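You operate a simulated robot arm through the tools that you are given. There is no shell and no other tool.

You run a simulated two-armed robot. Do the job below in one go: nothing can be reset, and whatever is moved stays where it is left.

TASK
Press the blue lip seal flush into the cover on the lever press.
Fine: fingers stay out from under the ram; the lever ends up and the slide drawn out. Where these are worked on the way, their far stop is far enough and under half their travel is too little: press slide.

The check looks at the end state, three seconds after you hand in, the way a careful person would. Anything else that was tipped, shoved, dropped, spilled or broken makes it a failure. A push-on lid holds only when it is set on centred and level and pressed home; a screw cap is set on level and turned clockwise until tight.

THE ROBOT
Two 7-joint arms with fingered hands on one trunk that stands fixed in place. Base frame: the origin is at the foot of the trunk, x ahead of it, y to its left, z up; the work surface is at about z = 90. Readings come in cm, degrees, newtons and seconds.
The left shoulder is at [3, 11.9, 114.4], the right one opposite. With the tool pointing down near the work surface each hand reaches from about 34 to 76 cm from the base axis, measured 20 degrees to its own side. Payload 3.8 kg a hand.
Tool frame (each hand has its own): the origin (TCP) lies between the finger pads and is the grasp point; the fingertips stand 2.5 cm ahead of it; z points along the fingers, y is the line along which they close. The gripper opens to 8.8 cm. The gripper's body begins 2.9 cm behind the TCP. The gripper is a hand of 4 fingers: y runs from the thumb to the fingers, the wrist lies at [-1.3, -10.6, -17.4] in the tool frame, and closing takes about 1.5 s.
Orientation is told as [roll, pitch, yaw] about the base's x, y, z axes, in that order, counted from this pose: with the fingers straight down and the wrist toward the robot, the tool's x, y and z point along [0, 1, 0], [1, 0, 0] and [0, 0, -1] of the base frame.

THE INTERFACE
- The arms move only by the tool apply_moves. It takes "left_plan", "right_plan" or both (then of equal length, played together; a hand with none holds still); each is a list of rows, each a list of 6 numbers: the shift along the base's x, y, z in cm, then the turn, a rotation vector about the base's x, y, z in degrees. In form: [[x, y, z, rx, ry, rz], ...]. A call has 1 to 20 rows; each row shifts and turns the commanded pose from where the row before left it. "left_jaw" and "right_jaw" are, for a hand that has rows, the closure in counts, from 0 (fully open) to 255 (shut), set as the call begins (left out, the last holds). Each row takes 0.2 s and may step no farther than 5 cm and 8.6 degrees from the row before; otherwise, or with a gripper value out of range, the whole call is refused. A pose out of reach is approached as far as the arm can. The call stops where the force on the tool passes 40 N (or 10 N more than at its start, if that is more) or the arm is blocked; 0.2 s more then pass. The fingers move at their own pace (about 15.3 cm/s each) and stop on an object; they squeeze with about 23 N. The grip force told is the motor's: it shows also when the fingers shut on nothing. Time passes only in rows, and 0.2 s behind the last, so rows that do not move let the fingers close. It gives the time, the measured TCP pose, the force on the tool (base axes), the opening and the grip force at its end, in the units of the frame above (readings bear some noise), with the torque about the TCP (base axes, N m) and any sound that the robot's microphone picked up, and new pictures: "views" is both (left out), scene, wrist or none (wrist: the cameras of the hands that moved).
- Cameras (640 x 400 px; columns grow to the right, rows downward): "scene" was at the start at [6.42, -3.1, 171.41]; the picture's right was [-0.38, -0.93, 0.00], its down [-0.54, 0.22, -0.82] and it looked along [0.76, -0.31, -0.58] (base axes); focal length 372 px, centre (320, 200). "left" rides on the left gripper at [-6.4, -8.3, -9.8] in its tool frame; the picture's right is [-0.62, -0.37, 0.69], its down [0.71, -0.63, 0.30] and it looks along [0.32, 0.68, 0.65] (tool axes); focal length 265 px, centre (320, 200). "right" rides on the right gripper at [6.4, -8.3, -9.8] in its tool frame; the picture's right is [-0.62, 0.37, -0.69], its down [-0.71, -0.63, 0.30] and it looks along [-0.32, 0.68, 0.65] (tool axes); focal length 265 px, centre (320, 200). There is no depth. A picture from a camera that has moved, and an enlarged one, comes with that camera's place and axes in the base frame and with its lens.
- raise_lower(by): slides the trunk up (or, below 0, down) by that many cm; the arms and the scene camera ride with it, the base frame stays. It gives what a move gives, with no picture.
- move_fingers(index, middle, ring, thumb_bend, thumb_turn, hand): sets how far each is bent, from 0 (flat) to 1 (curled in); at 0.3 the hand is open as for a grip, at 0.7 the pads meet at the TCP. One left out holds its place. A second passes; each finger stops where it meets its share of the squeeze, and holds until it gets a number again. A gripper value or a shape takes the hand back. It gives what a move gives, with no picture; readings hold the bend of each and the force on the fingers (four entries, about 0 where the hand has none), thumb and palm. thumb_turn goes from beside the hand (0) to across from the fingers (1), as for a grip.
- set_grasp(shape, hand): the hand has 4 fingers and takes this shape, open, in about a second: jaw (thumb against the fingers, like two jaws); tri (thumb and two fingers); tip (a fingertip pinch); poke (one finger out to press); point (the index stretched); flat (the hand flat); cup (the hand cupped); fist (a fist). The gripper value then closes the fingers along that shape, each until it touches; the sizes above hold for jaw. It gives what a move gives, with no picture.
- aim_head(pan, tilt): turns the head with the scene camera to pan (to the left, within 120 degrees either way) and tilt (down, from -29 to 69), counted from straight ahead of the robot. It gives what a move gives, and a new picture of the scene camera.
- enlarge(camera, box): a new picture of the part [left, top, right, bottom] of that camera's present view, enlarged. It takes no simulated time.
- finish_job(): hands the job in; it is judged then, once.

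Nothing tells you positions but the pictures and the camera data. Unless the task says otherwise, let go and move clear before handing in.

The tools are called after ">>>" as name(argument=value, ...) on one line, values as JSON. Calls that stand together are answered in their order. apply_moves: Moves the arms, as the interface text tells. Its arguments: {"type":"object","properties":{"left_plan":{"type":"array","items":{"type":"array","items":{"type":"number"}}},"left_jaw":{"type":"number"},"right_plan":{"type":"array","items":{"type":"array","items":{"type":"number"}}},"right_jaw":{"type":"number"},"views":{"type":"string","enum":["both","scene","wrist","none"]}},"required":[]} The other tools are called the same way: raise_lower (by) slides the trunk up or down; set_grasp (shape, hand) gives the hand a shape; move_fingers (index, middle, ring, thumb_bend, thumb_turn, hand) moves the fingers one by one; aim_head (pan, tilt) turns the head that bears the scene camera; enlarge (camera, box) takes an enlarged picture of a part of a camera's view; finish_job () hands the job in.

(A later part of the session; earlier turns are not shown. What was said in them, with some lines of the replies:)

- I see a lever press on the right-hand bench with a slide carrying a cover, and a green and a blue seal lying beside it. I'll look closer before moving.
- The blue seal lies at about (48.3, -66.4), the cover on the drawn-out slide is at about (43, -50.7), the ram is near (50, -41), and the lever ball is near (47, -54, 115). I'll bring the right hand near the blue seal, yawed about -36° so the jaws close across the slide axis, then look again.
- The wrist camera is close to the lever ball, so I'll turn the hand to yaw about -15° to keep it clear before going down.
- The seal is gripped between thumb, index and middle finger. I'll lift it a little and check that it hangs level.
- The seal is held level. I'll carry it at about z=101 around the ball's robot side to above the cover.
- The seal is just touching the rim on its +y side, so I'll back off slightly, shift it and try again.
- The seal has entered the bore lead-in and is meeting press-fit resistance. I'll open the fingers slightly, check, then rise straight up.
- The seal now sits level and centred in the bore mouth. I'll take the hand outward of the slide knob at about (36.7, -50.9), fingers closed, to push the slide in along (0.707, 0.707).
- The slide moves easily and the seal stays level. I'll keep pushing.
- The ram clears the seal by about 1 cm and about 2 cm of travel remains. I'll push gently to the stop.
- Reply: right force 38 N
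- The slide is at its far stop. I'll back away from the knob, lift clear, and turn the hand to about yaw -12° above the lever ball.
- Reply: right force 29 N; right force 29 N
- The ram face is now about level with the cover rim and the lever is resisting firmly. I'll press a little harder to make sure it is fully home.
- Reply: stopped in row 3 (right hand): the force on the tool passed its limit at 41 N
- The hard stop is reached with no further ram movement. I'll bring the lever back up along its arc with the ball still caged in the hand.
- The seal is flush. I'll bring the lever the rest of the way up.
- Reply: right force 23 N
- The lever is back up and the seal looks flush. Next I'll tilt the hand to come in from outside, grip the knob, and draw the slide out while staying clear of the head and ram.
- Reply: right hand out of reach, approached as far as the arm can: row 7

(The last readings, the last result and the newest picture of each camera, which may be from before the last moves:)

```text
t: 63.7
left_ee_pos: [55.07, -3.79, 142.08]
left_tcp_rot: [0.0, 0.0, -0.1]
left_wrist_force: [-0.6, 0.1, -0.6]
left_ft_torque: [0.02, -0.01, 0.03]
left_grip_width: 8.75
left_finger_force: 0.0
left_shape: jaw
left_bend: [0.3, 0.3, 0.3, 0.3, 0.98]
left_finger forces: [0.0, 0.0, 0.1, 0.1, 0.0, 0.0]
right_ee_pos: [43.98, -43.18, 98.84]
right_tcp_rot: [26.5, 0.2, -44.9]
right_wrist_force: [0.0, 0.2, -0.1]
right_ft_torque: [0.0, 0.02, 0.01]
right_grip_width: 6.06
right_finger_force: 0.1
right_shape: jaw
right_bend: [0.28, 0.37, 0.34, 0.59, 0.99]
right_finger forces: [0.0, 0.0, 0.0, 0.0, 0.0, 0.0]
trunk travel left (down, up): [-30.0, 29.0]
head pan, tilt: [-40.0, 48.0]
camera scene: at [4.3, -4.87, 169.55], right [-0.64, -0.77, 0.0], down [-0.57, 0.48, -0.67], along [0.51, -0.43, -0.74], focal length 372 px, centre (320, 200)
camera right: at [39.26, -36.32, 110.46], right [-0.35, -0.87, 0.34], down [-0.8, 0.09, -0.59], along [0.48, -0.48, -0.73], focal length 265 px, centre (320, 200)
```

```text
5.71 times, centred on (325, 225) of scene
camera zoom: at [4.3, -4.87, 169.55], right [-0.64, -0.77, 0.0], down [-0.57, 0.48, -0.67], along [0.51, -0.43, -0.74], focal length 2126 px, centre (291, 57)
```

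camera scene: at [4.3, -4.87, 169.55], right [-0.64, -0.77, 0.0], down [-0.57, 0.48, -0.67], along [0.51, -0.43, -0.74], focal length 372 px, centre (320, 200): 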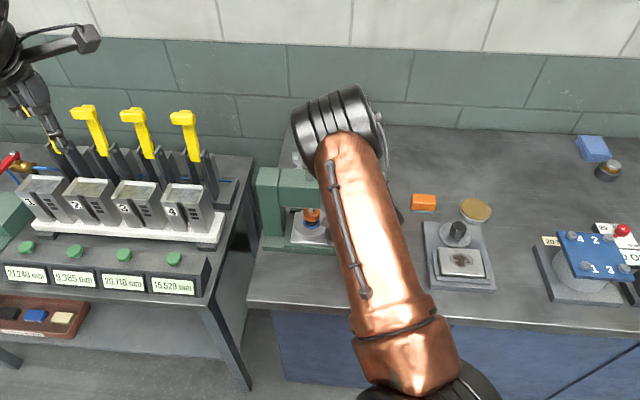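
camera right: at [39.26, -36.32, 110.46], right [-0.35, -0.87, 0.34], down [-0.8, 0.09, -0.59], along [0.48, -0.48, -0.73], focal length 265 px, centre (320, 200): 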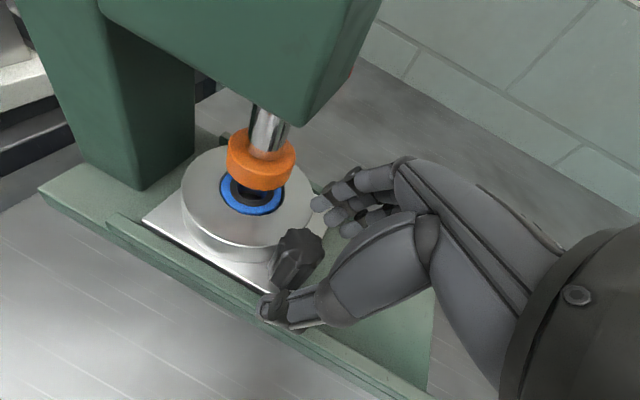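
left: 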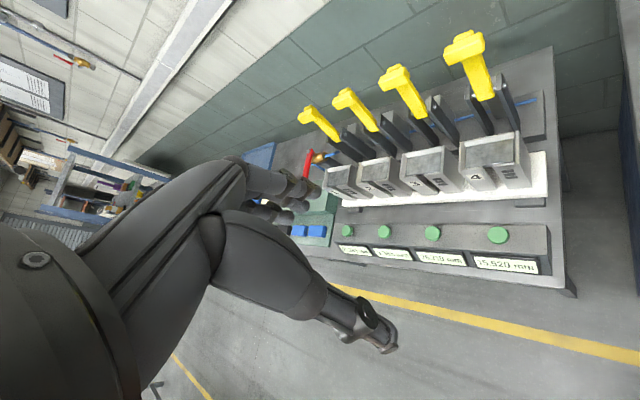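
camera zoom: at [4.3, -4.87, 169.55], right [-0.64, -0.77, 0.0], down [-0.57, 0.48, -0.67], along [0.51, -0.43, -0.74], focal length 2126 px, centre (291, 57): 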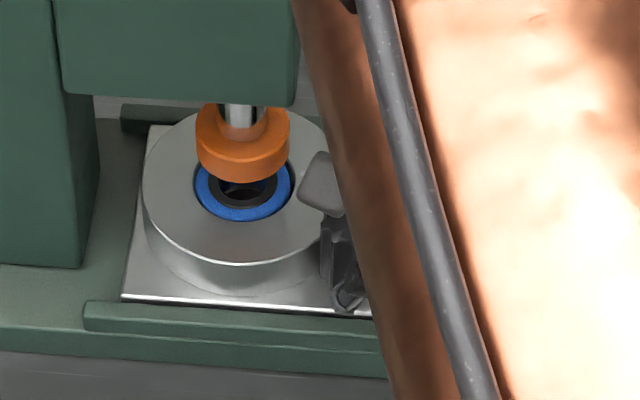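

>>> apply_moves(right_plan=[[0.15, 0.15, -0.4, 0, 0, 0], [0, 0, 0, 0, 0, 0], [0, 0, 0, 0, 0, 0], [0, 0, 0, 0, 0, 0], [0, 0, 0, 0, 0, 0], [0, 0, 0, 0, 0, 0], [0, 0, 0, 0, 0, 0]], right_jaw=200, views="wrist")

>>> enlarge(camera="right", box=[160, 120, 400, 360])

```text
t: 65.3
left_ee_pos: [55.22, -3.64, 142.13]
left_tcp_rot: [0.1, 0.1, 0.1]
left_wrist_force: [0.3, -0.2, 0.5]
left_ft_torque: [-0.02, 0.01, 0.0]
left_grip_width: 8.78
left_finger_force: 0.1
left_shape: jaw
left_bend: [0.3, 0.3, 0.3, 0.3, 0.98]
left_finger forces: [0.0, 0.0, 0.1, 0.0, 0.0, 0.0]
right_ee_pos: [44.26, -43.01, 98.46]
right_tcp_rot: [26.5, 0.1, -44.9]
right_wrist_force: [-0.8, 1.7, 2.1]
right_ft_torque: [0.0, 0.01, -0.02]
right_grip_width: 2.02
right_finger_force: 0.0
right_shape: jaw
right_bend: [0.73, 0.57, 0.56, 0.73, 1.0]
right_finger forces: [0.4, 0.5, 0.0, 0.0, 1.7, 0.0]
trunk travel left (down, up): [-30.0, 29.0]
head pan, tilt: [-40.0, 48.0]
camera right: at [39.42, -36.14, 110.06], right [-0.35, -0.87, 0.34], down [-0.8, 0.09, -0.59], along [0.48, -0.48, -0.73], focal length 265 px, centre (320, 200)
```

right: 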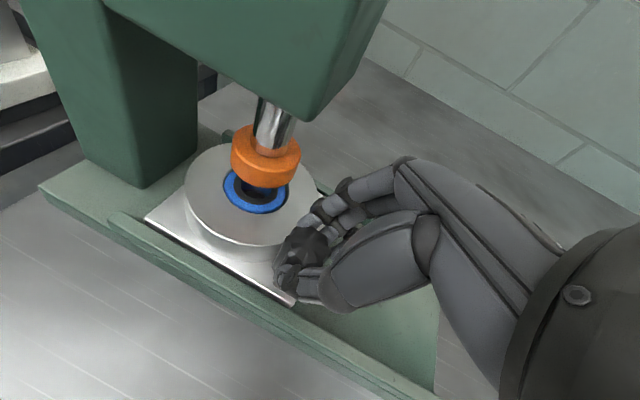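

```text
1.67 times, centred on (280, 240) of right
camera zoom: at [39.42, -36.14, 110.06], right [-0.35, -0.87, 0.34], down [-0.8, 0.09, -0.59], along [0.48, -0.48, -0.73], focal length 442 px, centre (387, 133)
```

zoom: 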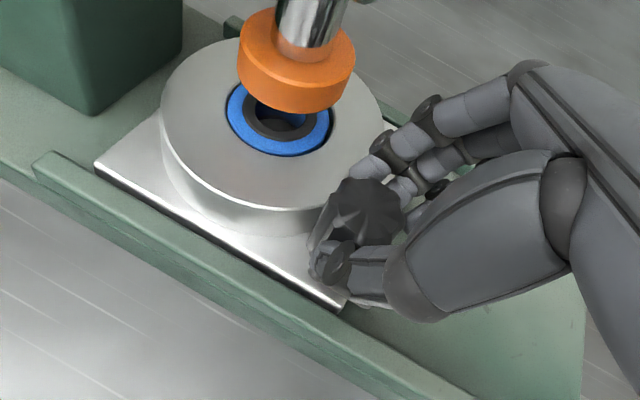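

The knob is held between thumb and fingers. I'll firm up the grip and pull the slide out.

>>> apply_moves(right_plan=[[0, 0, 0, 0, 0, 0], [0, 0, 0, 0, 0, 0], [0, 0, 0, 0, 0, 0], [-0.3, -0.3, 0, 0, 0, 0], [-0.5, -0.5, 0, 0, 0, 0], [-0.5, -0.5, 0, 0, 0, 0], [-0.5, -0.5, 0, 0, 0, 0], [-0.5, -0.5, 0, 0, 0, 0], [0, 0, 0, 0, 0, 0]], right_jaw=255, views="both")

```text
t: 67.3
left_ee_pos: [55.16, -3.64, 142.2]
left_tcp_rot: [0.0, 0.0, -0.1]
left_wrist_force: [0.3, -0.4, -0.8]
left_ft_torque: [0.02, 0.01, -0.02]
left_grip_width: 8.75
left_finger_force: 0.1
left_shape: jaw
left_bend: [0.3, 0.3, 0.3, 0.3, 0.98]
left_finger forces: [0.1, 0.1, 0.0, 0.0, 0.0, 0.0]
right_ee_pos: [41.86, -45.37, 98.31]
right_tcp_rot: [26.4, 0.1, -45.0]
right_wrist_force: [-4.1, 3.8, 0.5]
right_ft_torque: [0.03, 0.08, 0.06]
right_grip_width: 1.87
right_finger_force: 23.0
right_shape: jaw
right_bend: [0.73, 0.59, 0.66, 0.74, 1.0]
right_finger forces: [10.9, 6.3, 0.0, 0.0, 22.3, 0.1]
trunk travel left (down, up): [-30.0, 29.0]
head pan, tilt: [-40.0, 48.0]
camera scene: at [4.24, -4.78, 169.55], right [-0.64, -0.77, 0.0], down [-0.57, 0.48, -0.67], along [0.51, -0.43, -0.74], focal length 372 px, centre (320, 200)
camera right: at [37.07, -38.47, 110.02], right [-0.35, -0.87, 0.34], down [-0.8, 0.09, -0.59], along [0.48, -0.48, -0.73], focal length 265 px, centre (320, 200)
```

scene: 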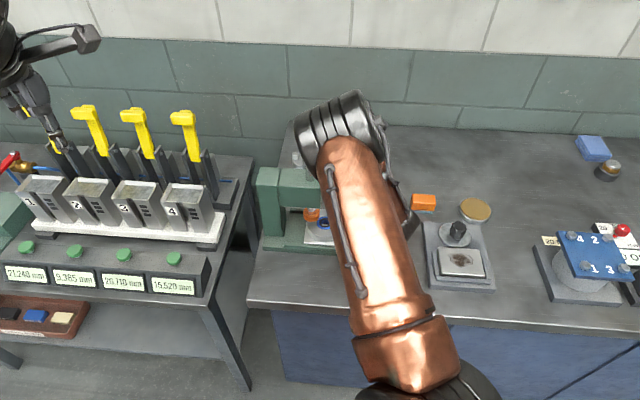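
right: 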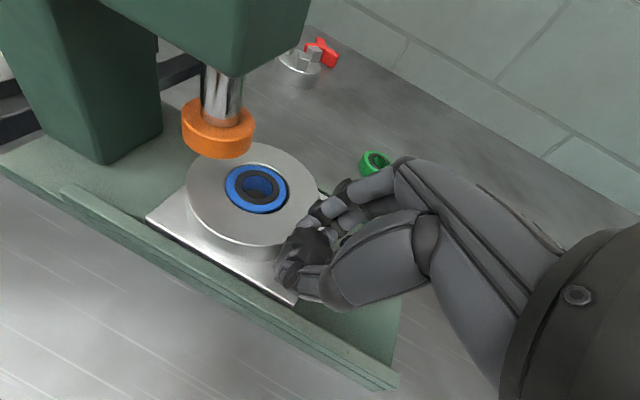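

>>> apply_moves(right_plan=[[-0.5, -0.5, 0, 0, 0, 0], [-0.5, -0.5, 0, 0, 0, 0], [-0.5, -0.5, 0, 0, 0, 0], [-0.5, -0.5, 0, 0, 0, 0], [-0.5, -0.5, 0, 0, 0, 0], [-0.5, -0.5, 0, 0, 0, 0], [-0.5, -0.5, 0, 0, 0, 0], [0, 0, 0, 0, 0, 0]], views="both")

```text
t: 69.1
left_ee_pos: [55.14, -3.79, 142.05]
left_tcp_rot: [0.0, 0.0, 0.1]
left_wrist_force: [-0.3, 0.7, 0.3]
left_ft_torque: [0.01, 0.01, -0.04]
left_grip_width: 8.8
left_finger_force: 0.0
left_shape: jaw
left_bend: [0.3, 0.3, 0.3, 0.3, 0.98]
left_finger forces: [0.0, 0.0, 0.1, 0.0, 0.0, 0.0]
right_ee_pos: [38.42, -48.78, 98.34]
right_tcp_rot: [26.3, 0.3, -45.0]
right_wrist_force: [-5.5, 5.3, -4.5]
right_ft_torque: [0.01, 0.07, 0.04]
right_grip_width: 1.88
right_finger_force: 23.2
right_shape: jaw
right_bend: [0.73, 0.59, 0.66, 0.74, 1.0]
right_finger forces: [10.3, 6.4, 0.1, 0.2, 22.9, 0.0]
trunk travel left (down, up): [-30.0, 29.0]
head pan, tilt: [-40.0, 48.0]
camera scene: at [4.27, -4.82, 169.55], right [-0.64, -0.77, 0.0], down [-0.57, 0.48, -0.67], along [0.51, -0.43, -0.74], focal length 372 px, centre (320, 200)
camera right: at [33.54, -42.02, 110.07], right [-0.35, -0.87, 0.34], down [-0.8, 0.09, -0.59], along [0.48, -0.48, -0.73], focal length 265 px, centre (320, 200)
```

scene: 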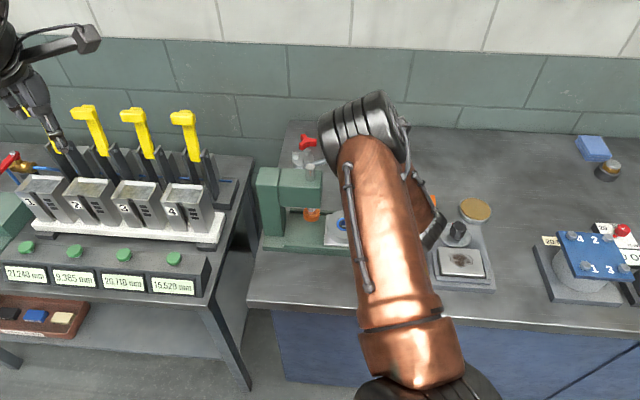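
right: 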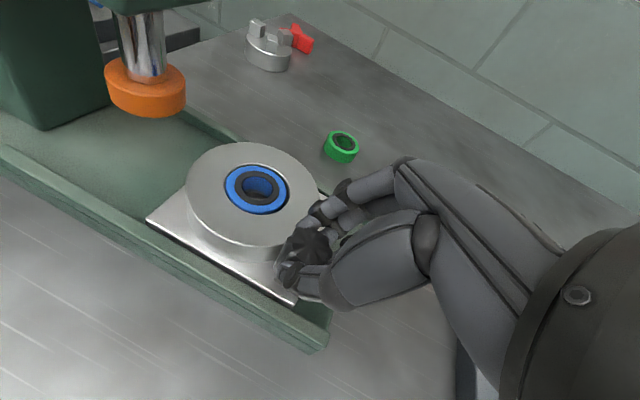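

>>> apply_moves(right_plan=[[-0.45, -0.5, 0, 0, 0, 0], [-0.45, -0.5, 0, 0, 0, 0], [-0.5, -0.5, 0, 0, 0, 0], [-0.5, -0.5, 0, 0, 0, 0], [-0.4, -0.4, 0, 0, 0, 0], [-0.2, -0.2, 0, 0, 0, 0], [-0.2, -0.2, 0, 0, 0, 0], [-0.2, -0.2, 0, 0, 0, 0], [-0.2, -0.2, 0, 0, 0, 0]], views="both")

>>> enlarge(camera="right", box=[140, 100, 380, 340])

```text
t: 71.1
left_ee_pos: [55.33, -3.5, 141.98]
left_tcp_rot: [0.0, 0.1, 0.0]
left_wrist_force: [0.3, -0.5, -0.5]
left_ft_torque: [-0.01, 0.03, 0.01]
left_grip_width: 8.76
left_finger_force: 0.1
left_shape: jaw
left_bend: [0.3, 0.3, 0.3, 0.3, 0.98]
left_finger forces: [0.1, 0.1, 0.1, 0.0, 0.1, 0.0]
right_ee_pos: [35.65, -51.62, 98.38]
right_tcp_rot: [26.6, 0.2, -44.7]
right_wrist_force: [5.6, 16.5, -8.0]
right_ft_torque: [0.12, -0.06, 0.11]
right_grip_width: 1.81
right_finger_force: 23.3
right_shape: jaw
right_bend: [0.73, 0.6, 0.66, 0.74, 1.0]
right_finger forces: [12.4, 3.9, 0.0, 0.1, 23.4, 0.1]
trunk travel left (down, up): [-30.0, 29.0]
head pan, tilt: [-40.0, 48.0]
camera scene: at [4.51, -4.63, 169.55], right [-0.64, -0.77, 0.0], down [-0.57, 0.48, -0.67], along [0.51, -0.43, -0.74], focal length 372 px, centre (320, 200)
camera right: at [30.8, -44.83, 110.07], right [-0.34, -0.87, 0.34], down [-0.8, 0.09, -0.59], along [0.49, -0.48, -0.73], focal length 265 px, centre (320, 200)
```

scene: 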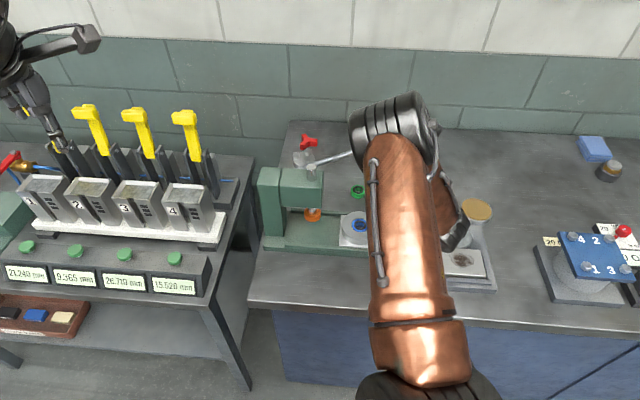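
right: 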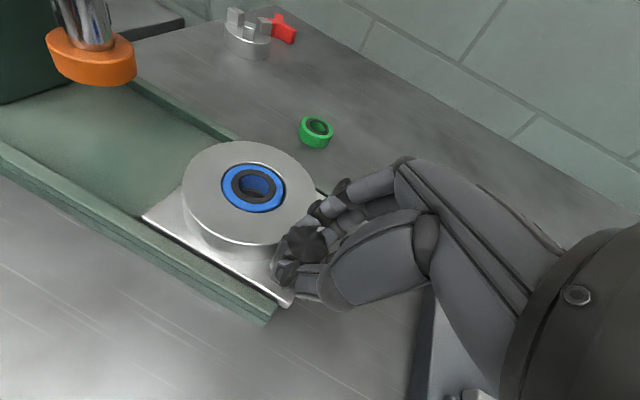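

```text
1.67 times, centred on (260, 220) of right
camera zoom: at [30.8, -44.83, 110.07], right [-0.34, -0.87, 0.34], down [-0.8, 0.09, -0.59], along [0.49, -0.48, -0.73], focal length 442 px, centre (420, 167)
```

zoom: 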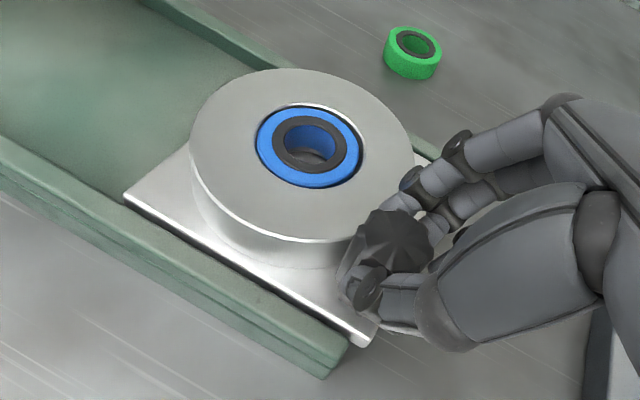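

The slide is at its out stop. I'll relax the pull, release the knob and back away along the tool axis.

>>> apply_moves(right_plan=[[0.1, 0.3, 0, 0, 0, 0], [0, 0.1, 0, 0, 0, 0], [0, 0, 0, 0, 0, 0]], views="none")

>>> apply_moves(right_plan=[[0, 0, 0, 0, 0, 0], [0, 0, 0, 0, 0, 0], [0, 0, 0, 0, 0, 0], [0, 0, 0, 0, 0, 0], [0, 0, 0, 0, 0, 0], [-0.3, -0.3, 0.9, 0, 0, 0], [-0.6, -0.6, 1.8, 0, 0, 0], [-1, -1, 2.7, 0, 0, 0], [-1, -1, 3, 0, 0, 0], [0, 0, 4, 0, 0, 0], [0, 0, 4, 0, 0, 0], [0, 0, 0, 0, 0, 0]], right_jaw=60, views="both")

>>> enlarge(camera="right", box=[140, 160, 300, 300])

>>> enlarge(camera="scene", box=[340, 205, 380, 245])

```text
t: 71.9
left_ee_pos: [55.42, -3.74, 142.02]
left_tcp_rot: [0.0, 0.1, 0.0]
left_wrist_force: [0.2, -0.7, -0.1]
left_ft_torque: [-0.01, 0.0, 0.0]
left_grip_width: 8.74
left_finger_force: 0.0
left_shape: jaw
left_bend: [0.3, 0.3, 0.3, 0.3, 0.98]
left_finger forces: [0.1, 0.1, 0.1, 0.1, 0.0, 0.0]
right_ee_pos: [35.61, -51.61, 98.41]
right_tcp_rot: [26.5, 0.2, -44.8]
right_wrist_force: [7.8, 9.1, -4.9]
right_ft_torque: [0.04, -0.08, 0.01]
right_grip_width: 1.8
right_finger_force: 22.8
right_shape: jaw
right_bend: [0.73, 0.59, 0.66, 0.74, 1.0]
right_finger forces: [13.6, 6.2, 0.0, 0.0, 20.3, 0.0]
trunk travel left (down, up): [-30.0, 29.0]
head pan, tilt: [-40.0, 48.0]
```

```text
t: 74.5
left_ee_pos: [55.25, -3.68, 142.13]
left_tcp_rot: [-0.1, 0.1, 0.0]
left_wrist_force: [0.5, 0.3, 0.4]
left_ft_torque: [0.01, 0.0, 0.0]
left_grip_width: 8.74
left_finger_force: 0.0
left_shape: jaw
left_bend: [0.3, 0.3, 0.3, 0.3, 0.98]
left_finger forces: [0.0, 0.0, 0.0, 0.0, 0.0, 0.1]
right_ee_pos: [32.52, -54.75, 114.77]
right_tcp_rot: [26.4, 0.3, -45.0]
right_wrist_force: [0.7, 0.7, -0.3]
right_ft_torque: [0.0, 0.0, 0.0]
right_grip_width: 6.7
right_finger_force: 0.1
right_shape: jaw
right_bend: [0.27, 0.35, 0.32, 0.53, 0.99]
right_finger forces: [0.0, 0.0, 0.0, 0.1, 0.0, 0.1]
trunk travel left (down, up): [-30.0, 29.0]
head pan, tilt: [-40.0, 48.0]
camera scene: at [4.41, -4.93, 169.54], right [-0.64, -0.77, 0.0], down [-0.57, 0.48, -0.67], along [0.51, -0.43, -0.74], focal length 372 px, centre (320, 200)
camera right: at [27.67, -47.81, 126.43], right [-0.35, -0.87, 0.34], down [-0.8, 0.09, -0.59], along [0.48, -0.48, -0.73], focal length 265 px, centre (320, 200)
```

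scene: 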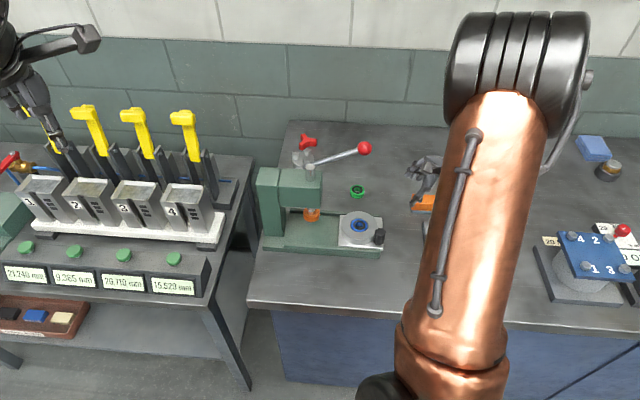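
right: 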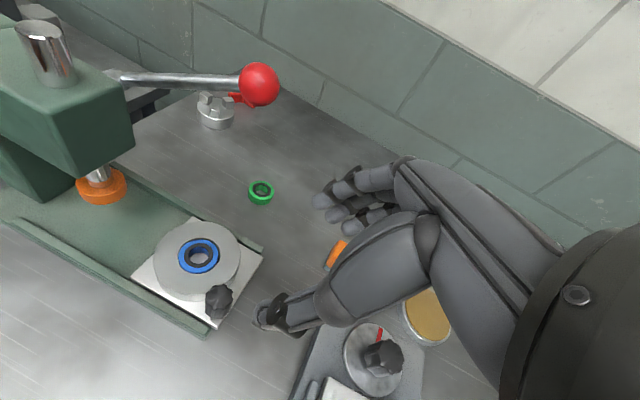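

```text
2.86 times, centred on (220, 230) of right
camera zoom: at [27.67, -47.81, 126.43], right [-0.35, -0.87, 0.34], down [-0.8, 0.09, -0.59], along [0.48, -0.48, -0.73], focal length 758 px, centre (606, 114)
```

zoom: 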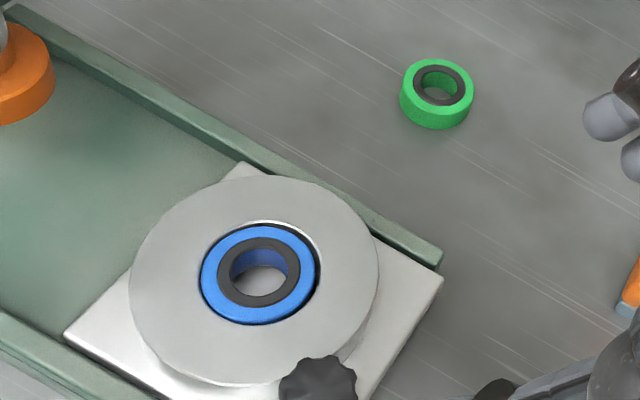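

```text
10.00 times, centred on (360, 225) of scene
camera zoom: at [4.41, -4.93, 169.54], right [-0.64, -0.77, 0.0], down [-0.57, 0.48, -0.67], along [0.51, -0.43, -0.74], focal length 3720 px, centre (-80, -50)
```

zoom: 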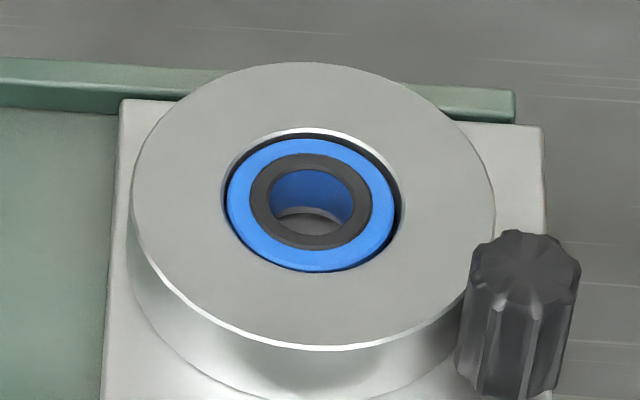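

The slide is out, the lever is up, and the seal sits level and flush in the cover. I'll raise the hand well clear, untilt it and take a last look.

>>> apply_moves(right_plan=[[0, 0, 4, 0, 0, 0], [0, 0, 4, 0, 0, 0], [0, 0, 4, 0, 0, 0], [0, 1, 4, -5, 5, 0], [0, 1, 4, -5, 5, 0], [0, 1, 4, -5, 5, 0], [0, 1, 0, -3.5, 3.5, 0], [0, 0, 0, 0, 0, 0]], views="both")

>>> enlarge(camera="scene", box=[250, 110, 500, 290])

>>> enlarge(camera="right", box=[0, 100, 320, 400])

```text
t: 76.3
left_ee_pos: [55.28, -3.75, 142.1]
left_tcp_rot: [0.0, 0.1, 0.0]
left_wrist_force: [-0.4, -0.2, 0.0]
left_ft_torque: [0.02, -0.01, 0.01]
left_grip_width: 8.77
left_finger_force: 0.0
left_shape: jaw
left_bend: [0.3, 0.3, 0.3, 0.3, 0.98]
left_finger forces: [0.1, 0.0, 0.0, 0.1, 0.0, 0.0]
right_ee_pos: [32.6, -50.65, 138.73]
right_tcp_rot: [0.3, 0.2, -45.0]
right_wrist_force: [0.4, 0.4, -0.9]
right_ft_torque: [0.02, 0.02, -0.01]
right_grip_width: 6.7
right_finger_force: 0.0
right_shape: jaw
right_bend: [0.27, 0.35, 0.32, 0.53, 0.99]
right_finger forces: [0.0, 0.0, 0.1, 0.1, 0.0, 0.1]
trunk travel left (down, up): [-30.0, 29.0]
head pan, tilt: [-40.0, 48.0]
camera scene: at [4.31, -4.89, 169.55], right [-0.64, -0.77, 0.0], down [-0.57, 0.48, -0.67], along [0.51, -0.43, -0.74], focal length 372 px, centre (320, 200)
camera right: at [31.36, -40.12, 148.61], right [-0.18, -0.7, 0.69], down [-0.95, -0.06, -0.31], along [0.25, -0.71, -0.66], focal length 265 px, centre (320, 200)
```

scene: 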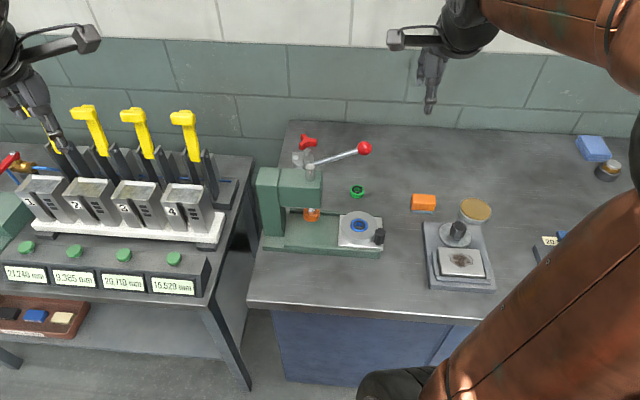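
right: 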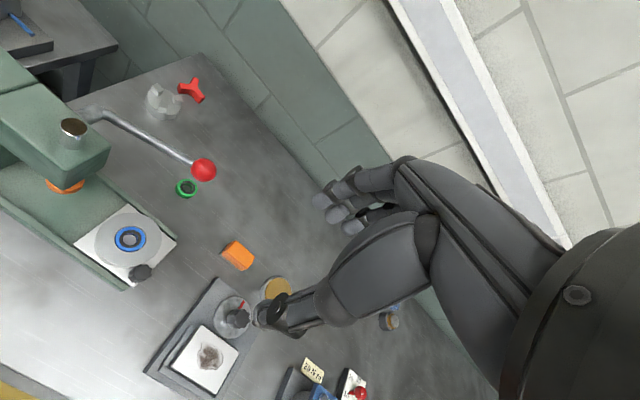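

```text
2.22 times, centred on (375, 200) of scene
camera zoom: at [4.31, -4.89, 169.55], right [-0.64, -0.77, 0.0], down [-0.57, 0.48, -0.67], along [0.51, -0.43, -0.74], focal length 827 px, centre (198, 200)
```

zoom: 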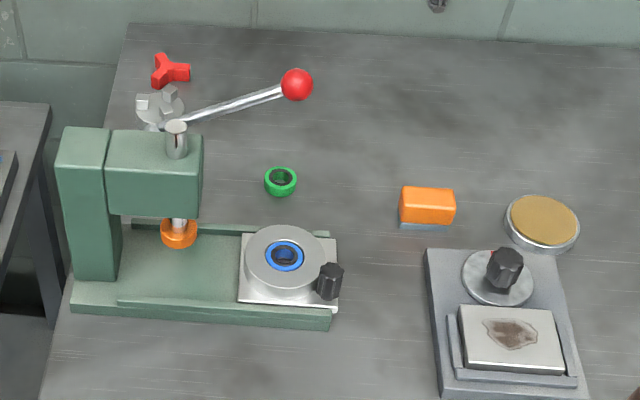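

```text
1.33 times, centred on (160, 250) of right
camera zoom: at [31.36, -40.12, 148.61], right [-0.18, -0.7, 0.69], down [-0.95, -0.06, -0.31], along [0.25, -0.71, -0.66], focal length 354 px, centre (533, 133)
```

zoom: 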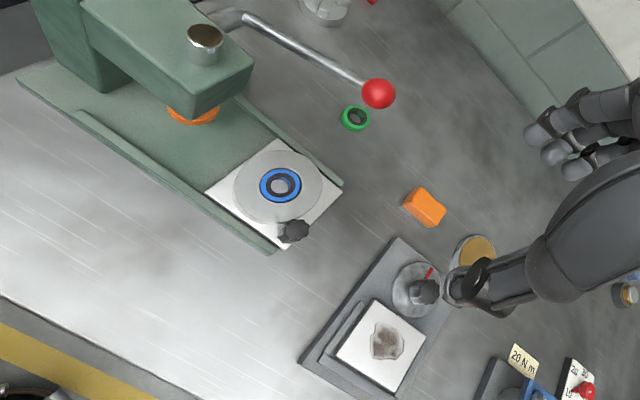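

The blue seal is flush in the cover, the lever is up, the slide is drawn out, the other objects look to be where they were, and the hand is clear. I'm handing in the job.

>>> finish_job()

```text
The job is handed in.
```

The blue lip seal is pressed into the cover and looks level and flush in the last pictures, possibly about 1 mm below the rim. I've handed the job in, but no verdict came back with it.

- **Pressing:** the slide went in to its far stop. I pulled the lever down until the force passed 40 N and the ram stopped moving.
- **Lever and slide:** the lever is back up in its starting position. The slide is drawn out to its out stop.
- **Fingers and ram:** my fingers stayed out from under the ram. The nearest they came was gripping the slide knob beside it to pull the slide out.
- **Surroundings:** the green seal, orange block, scale and everything else in view look unmoved. The right hand is open and well clear, and the left arm was not used.
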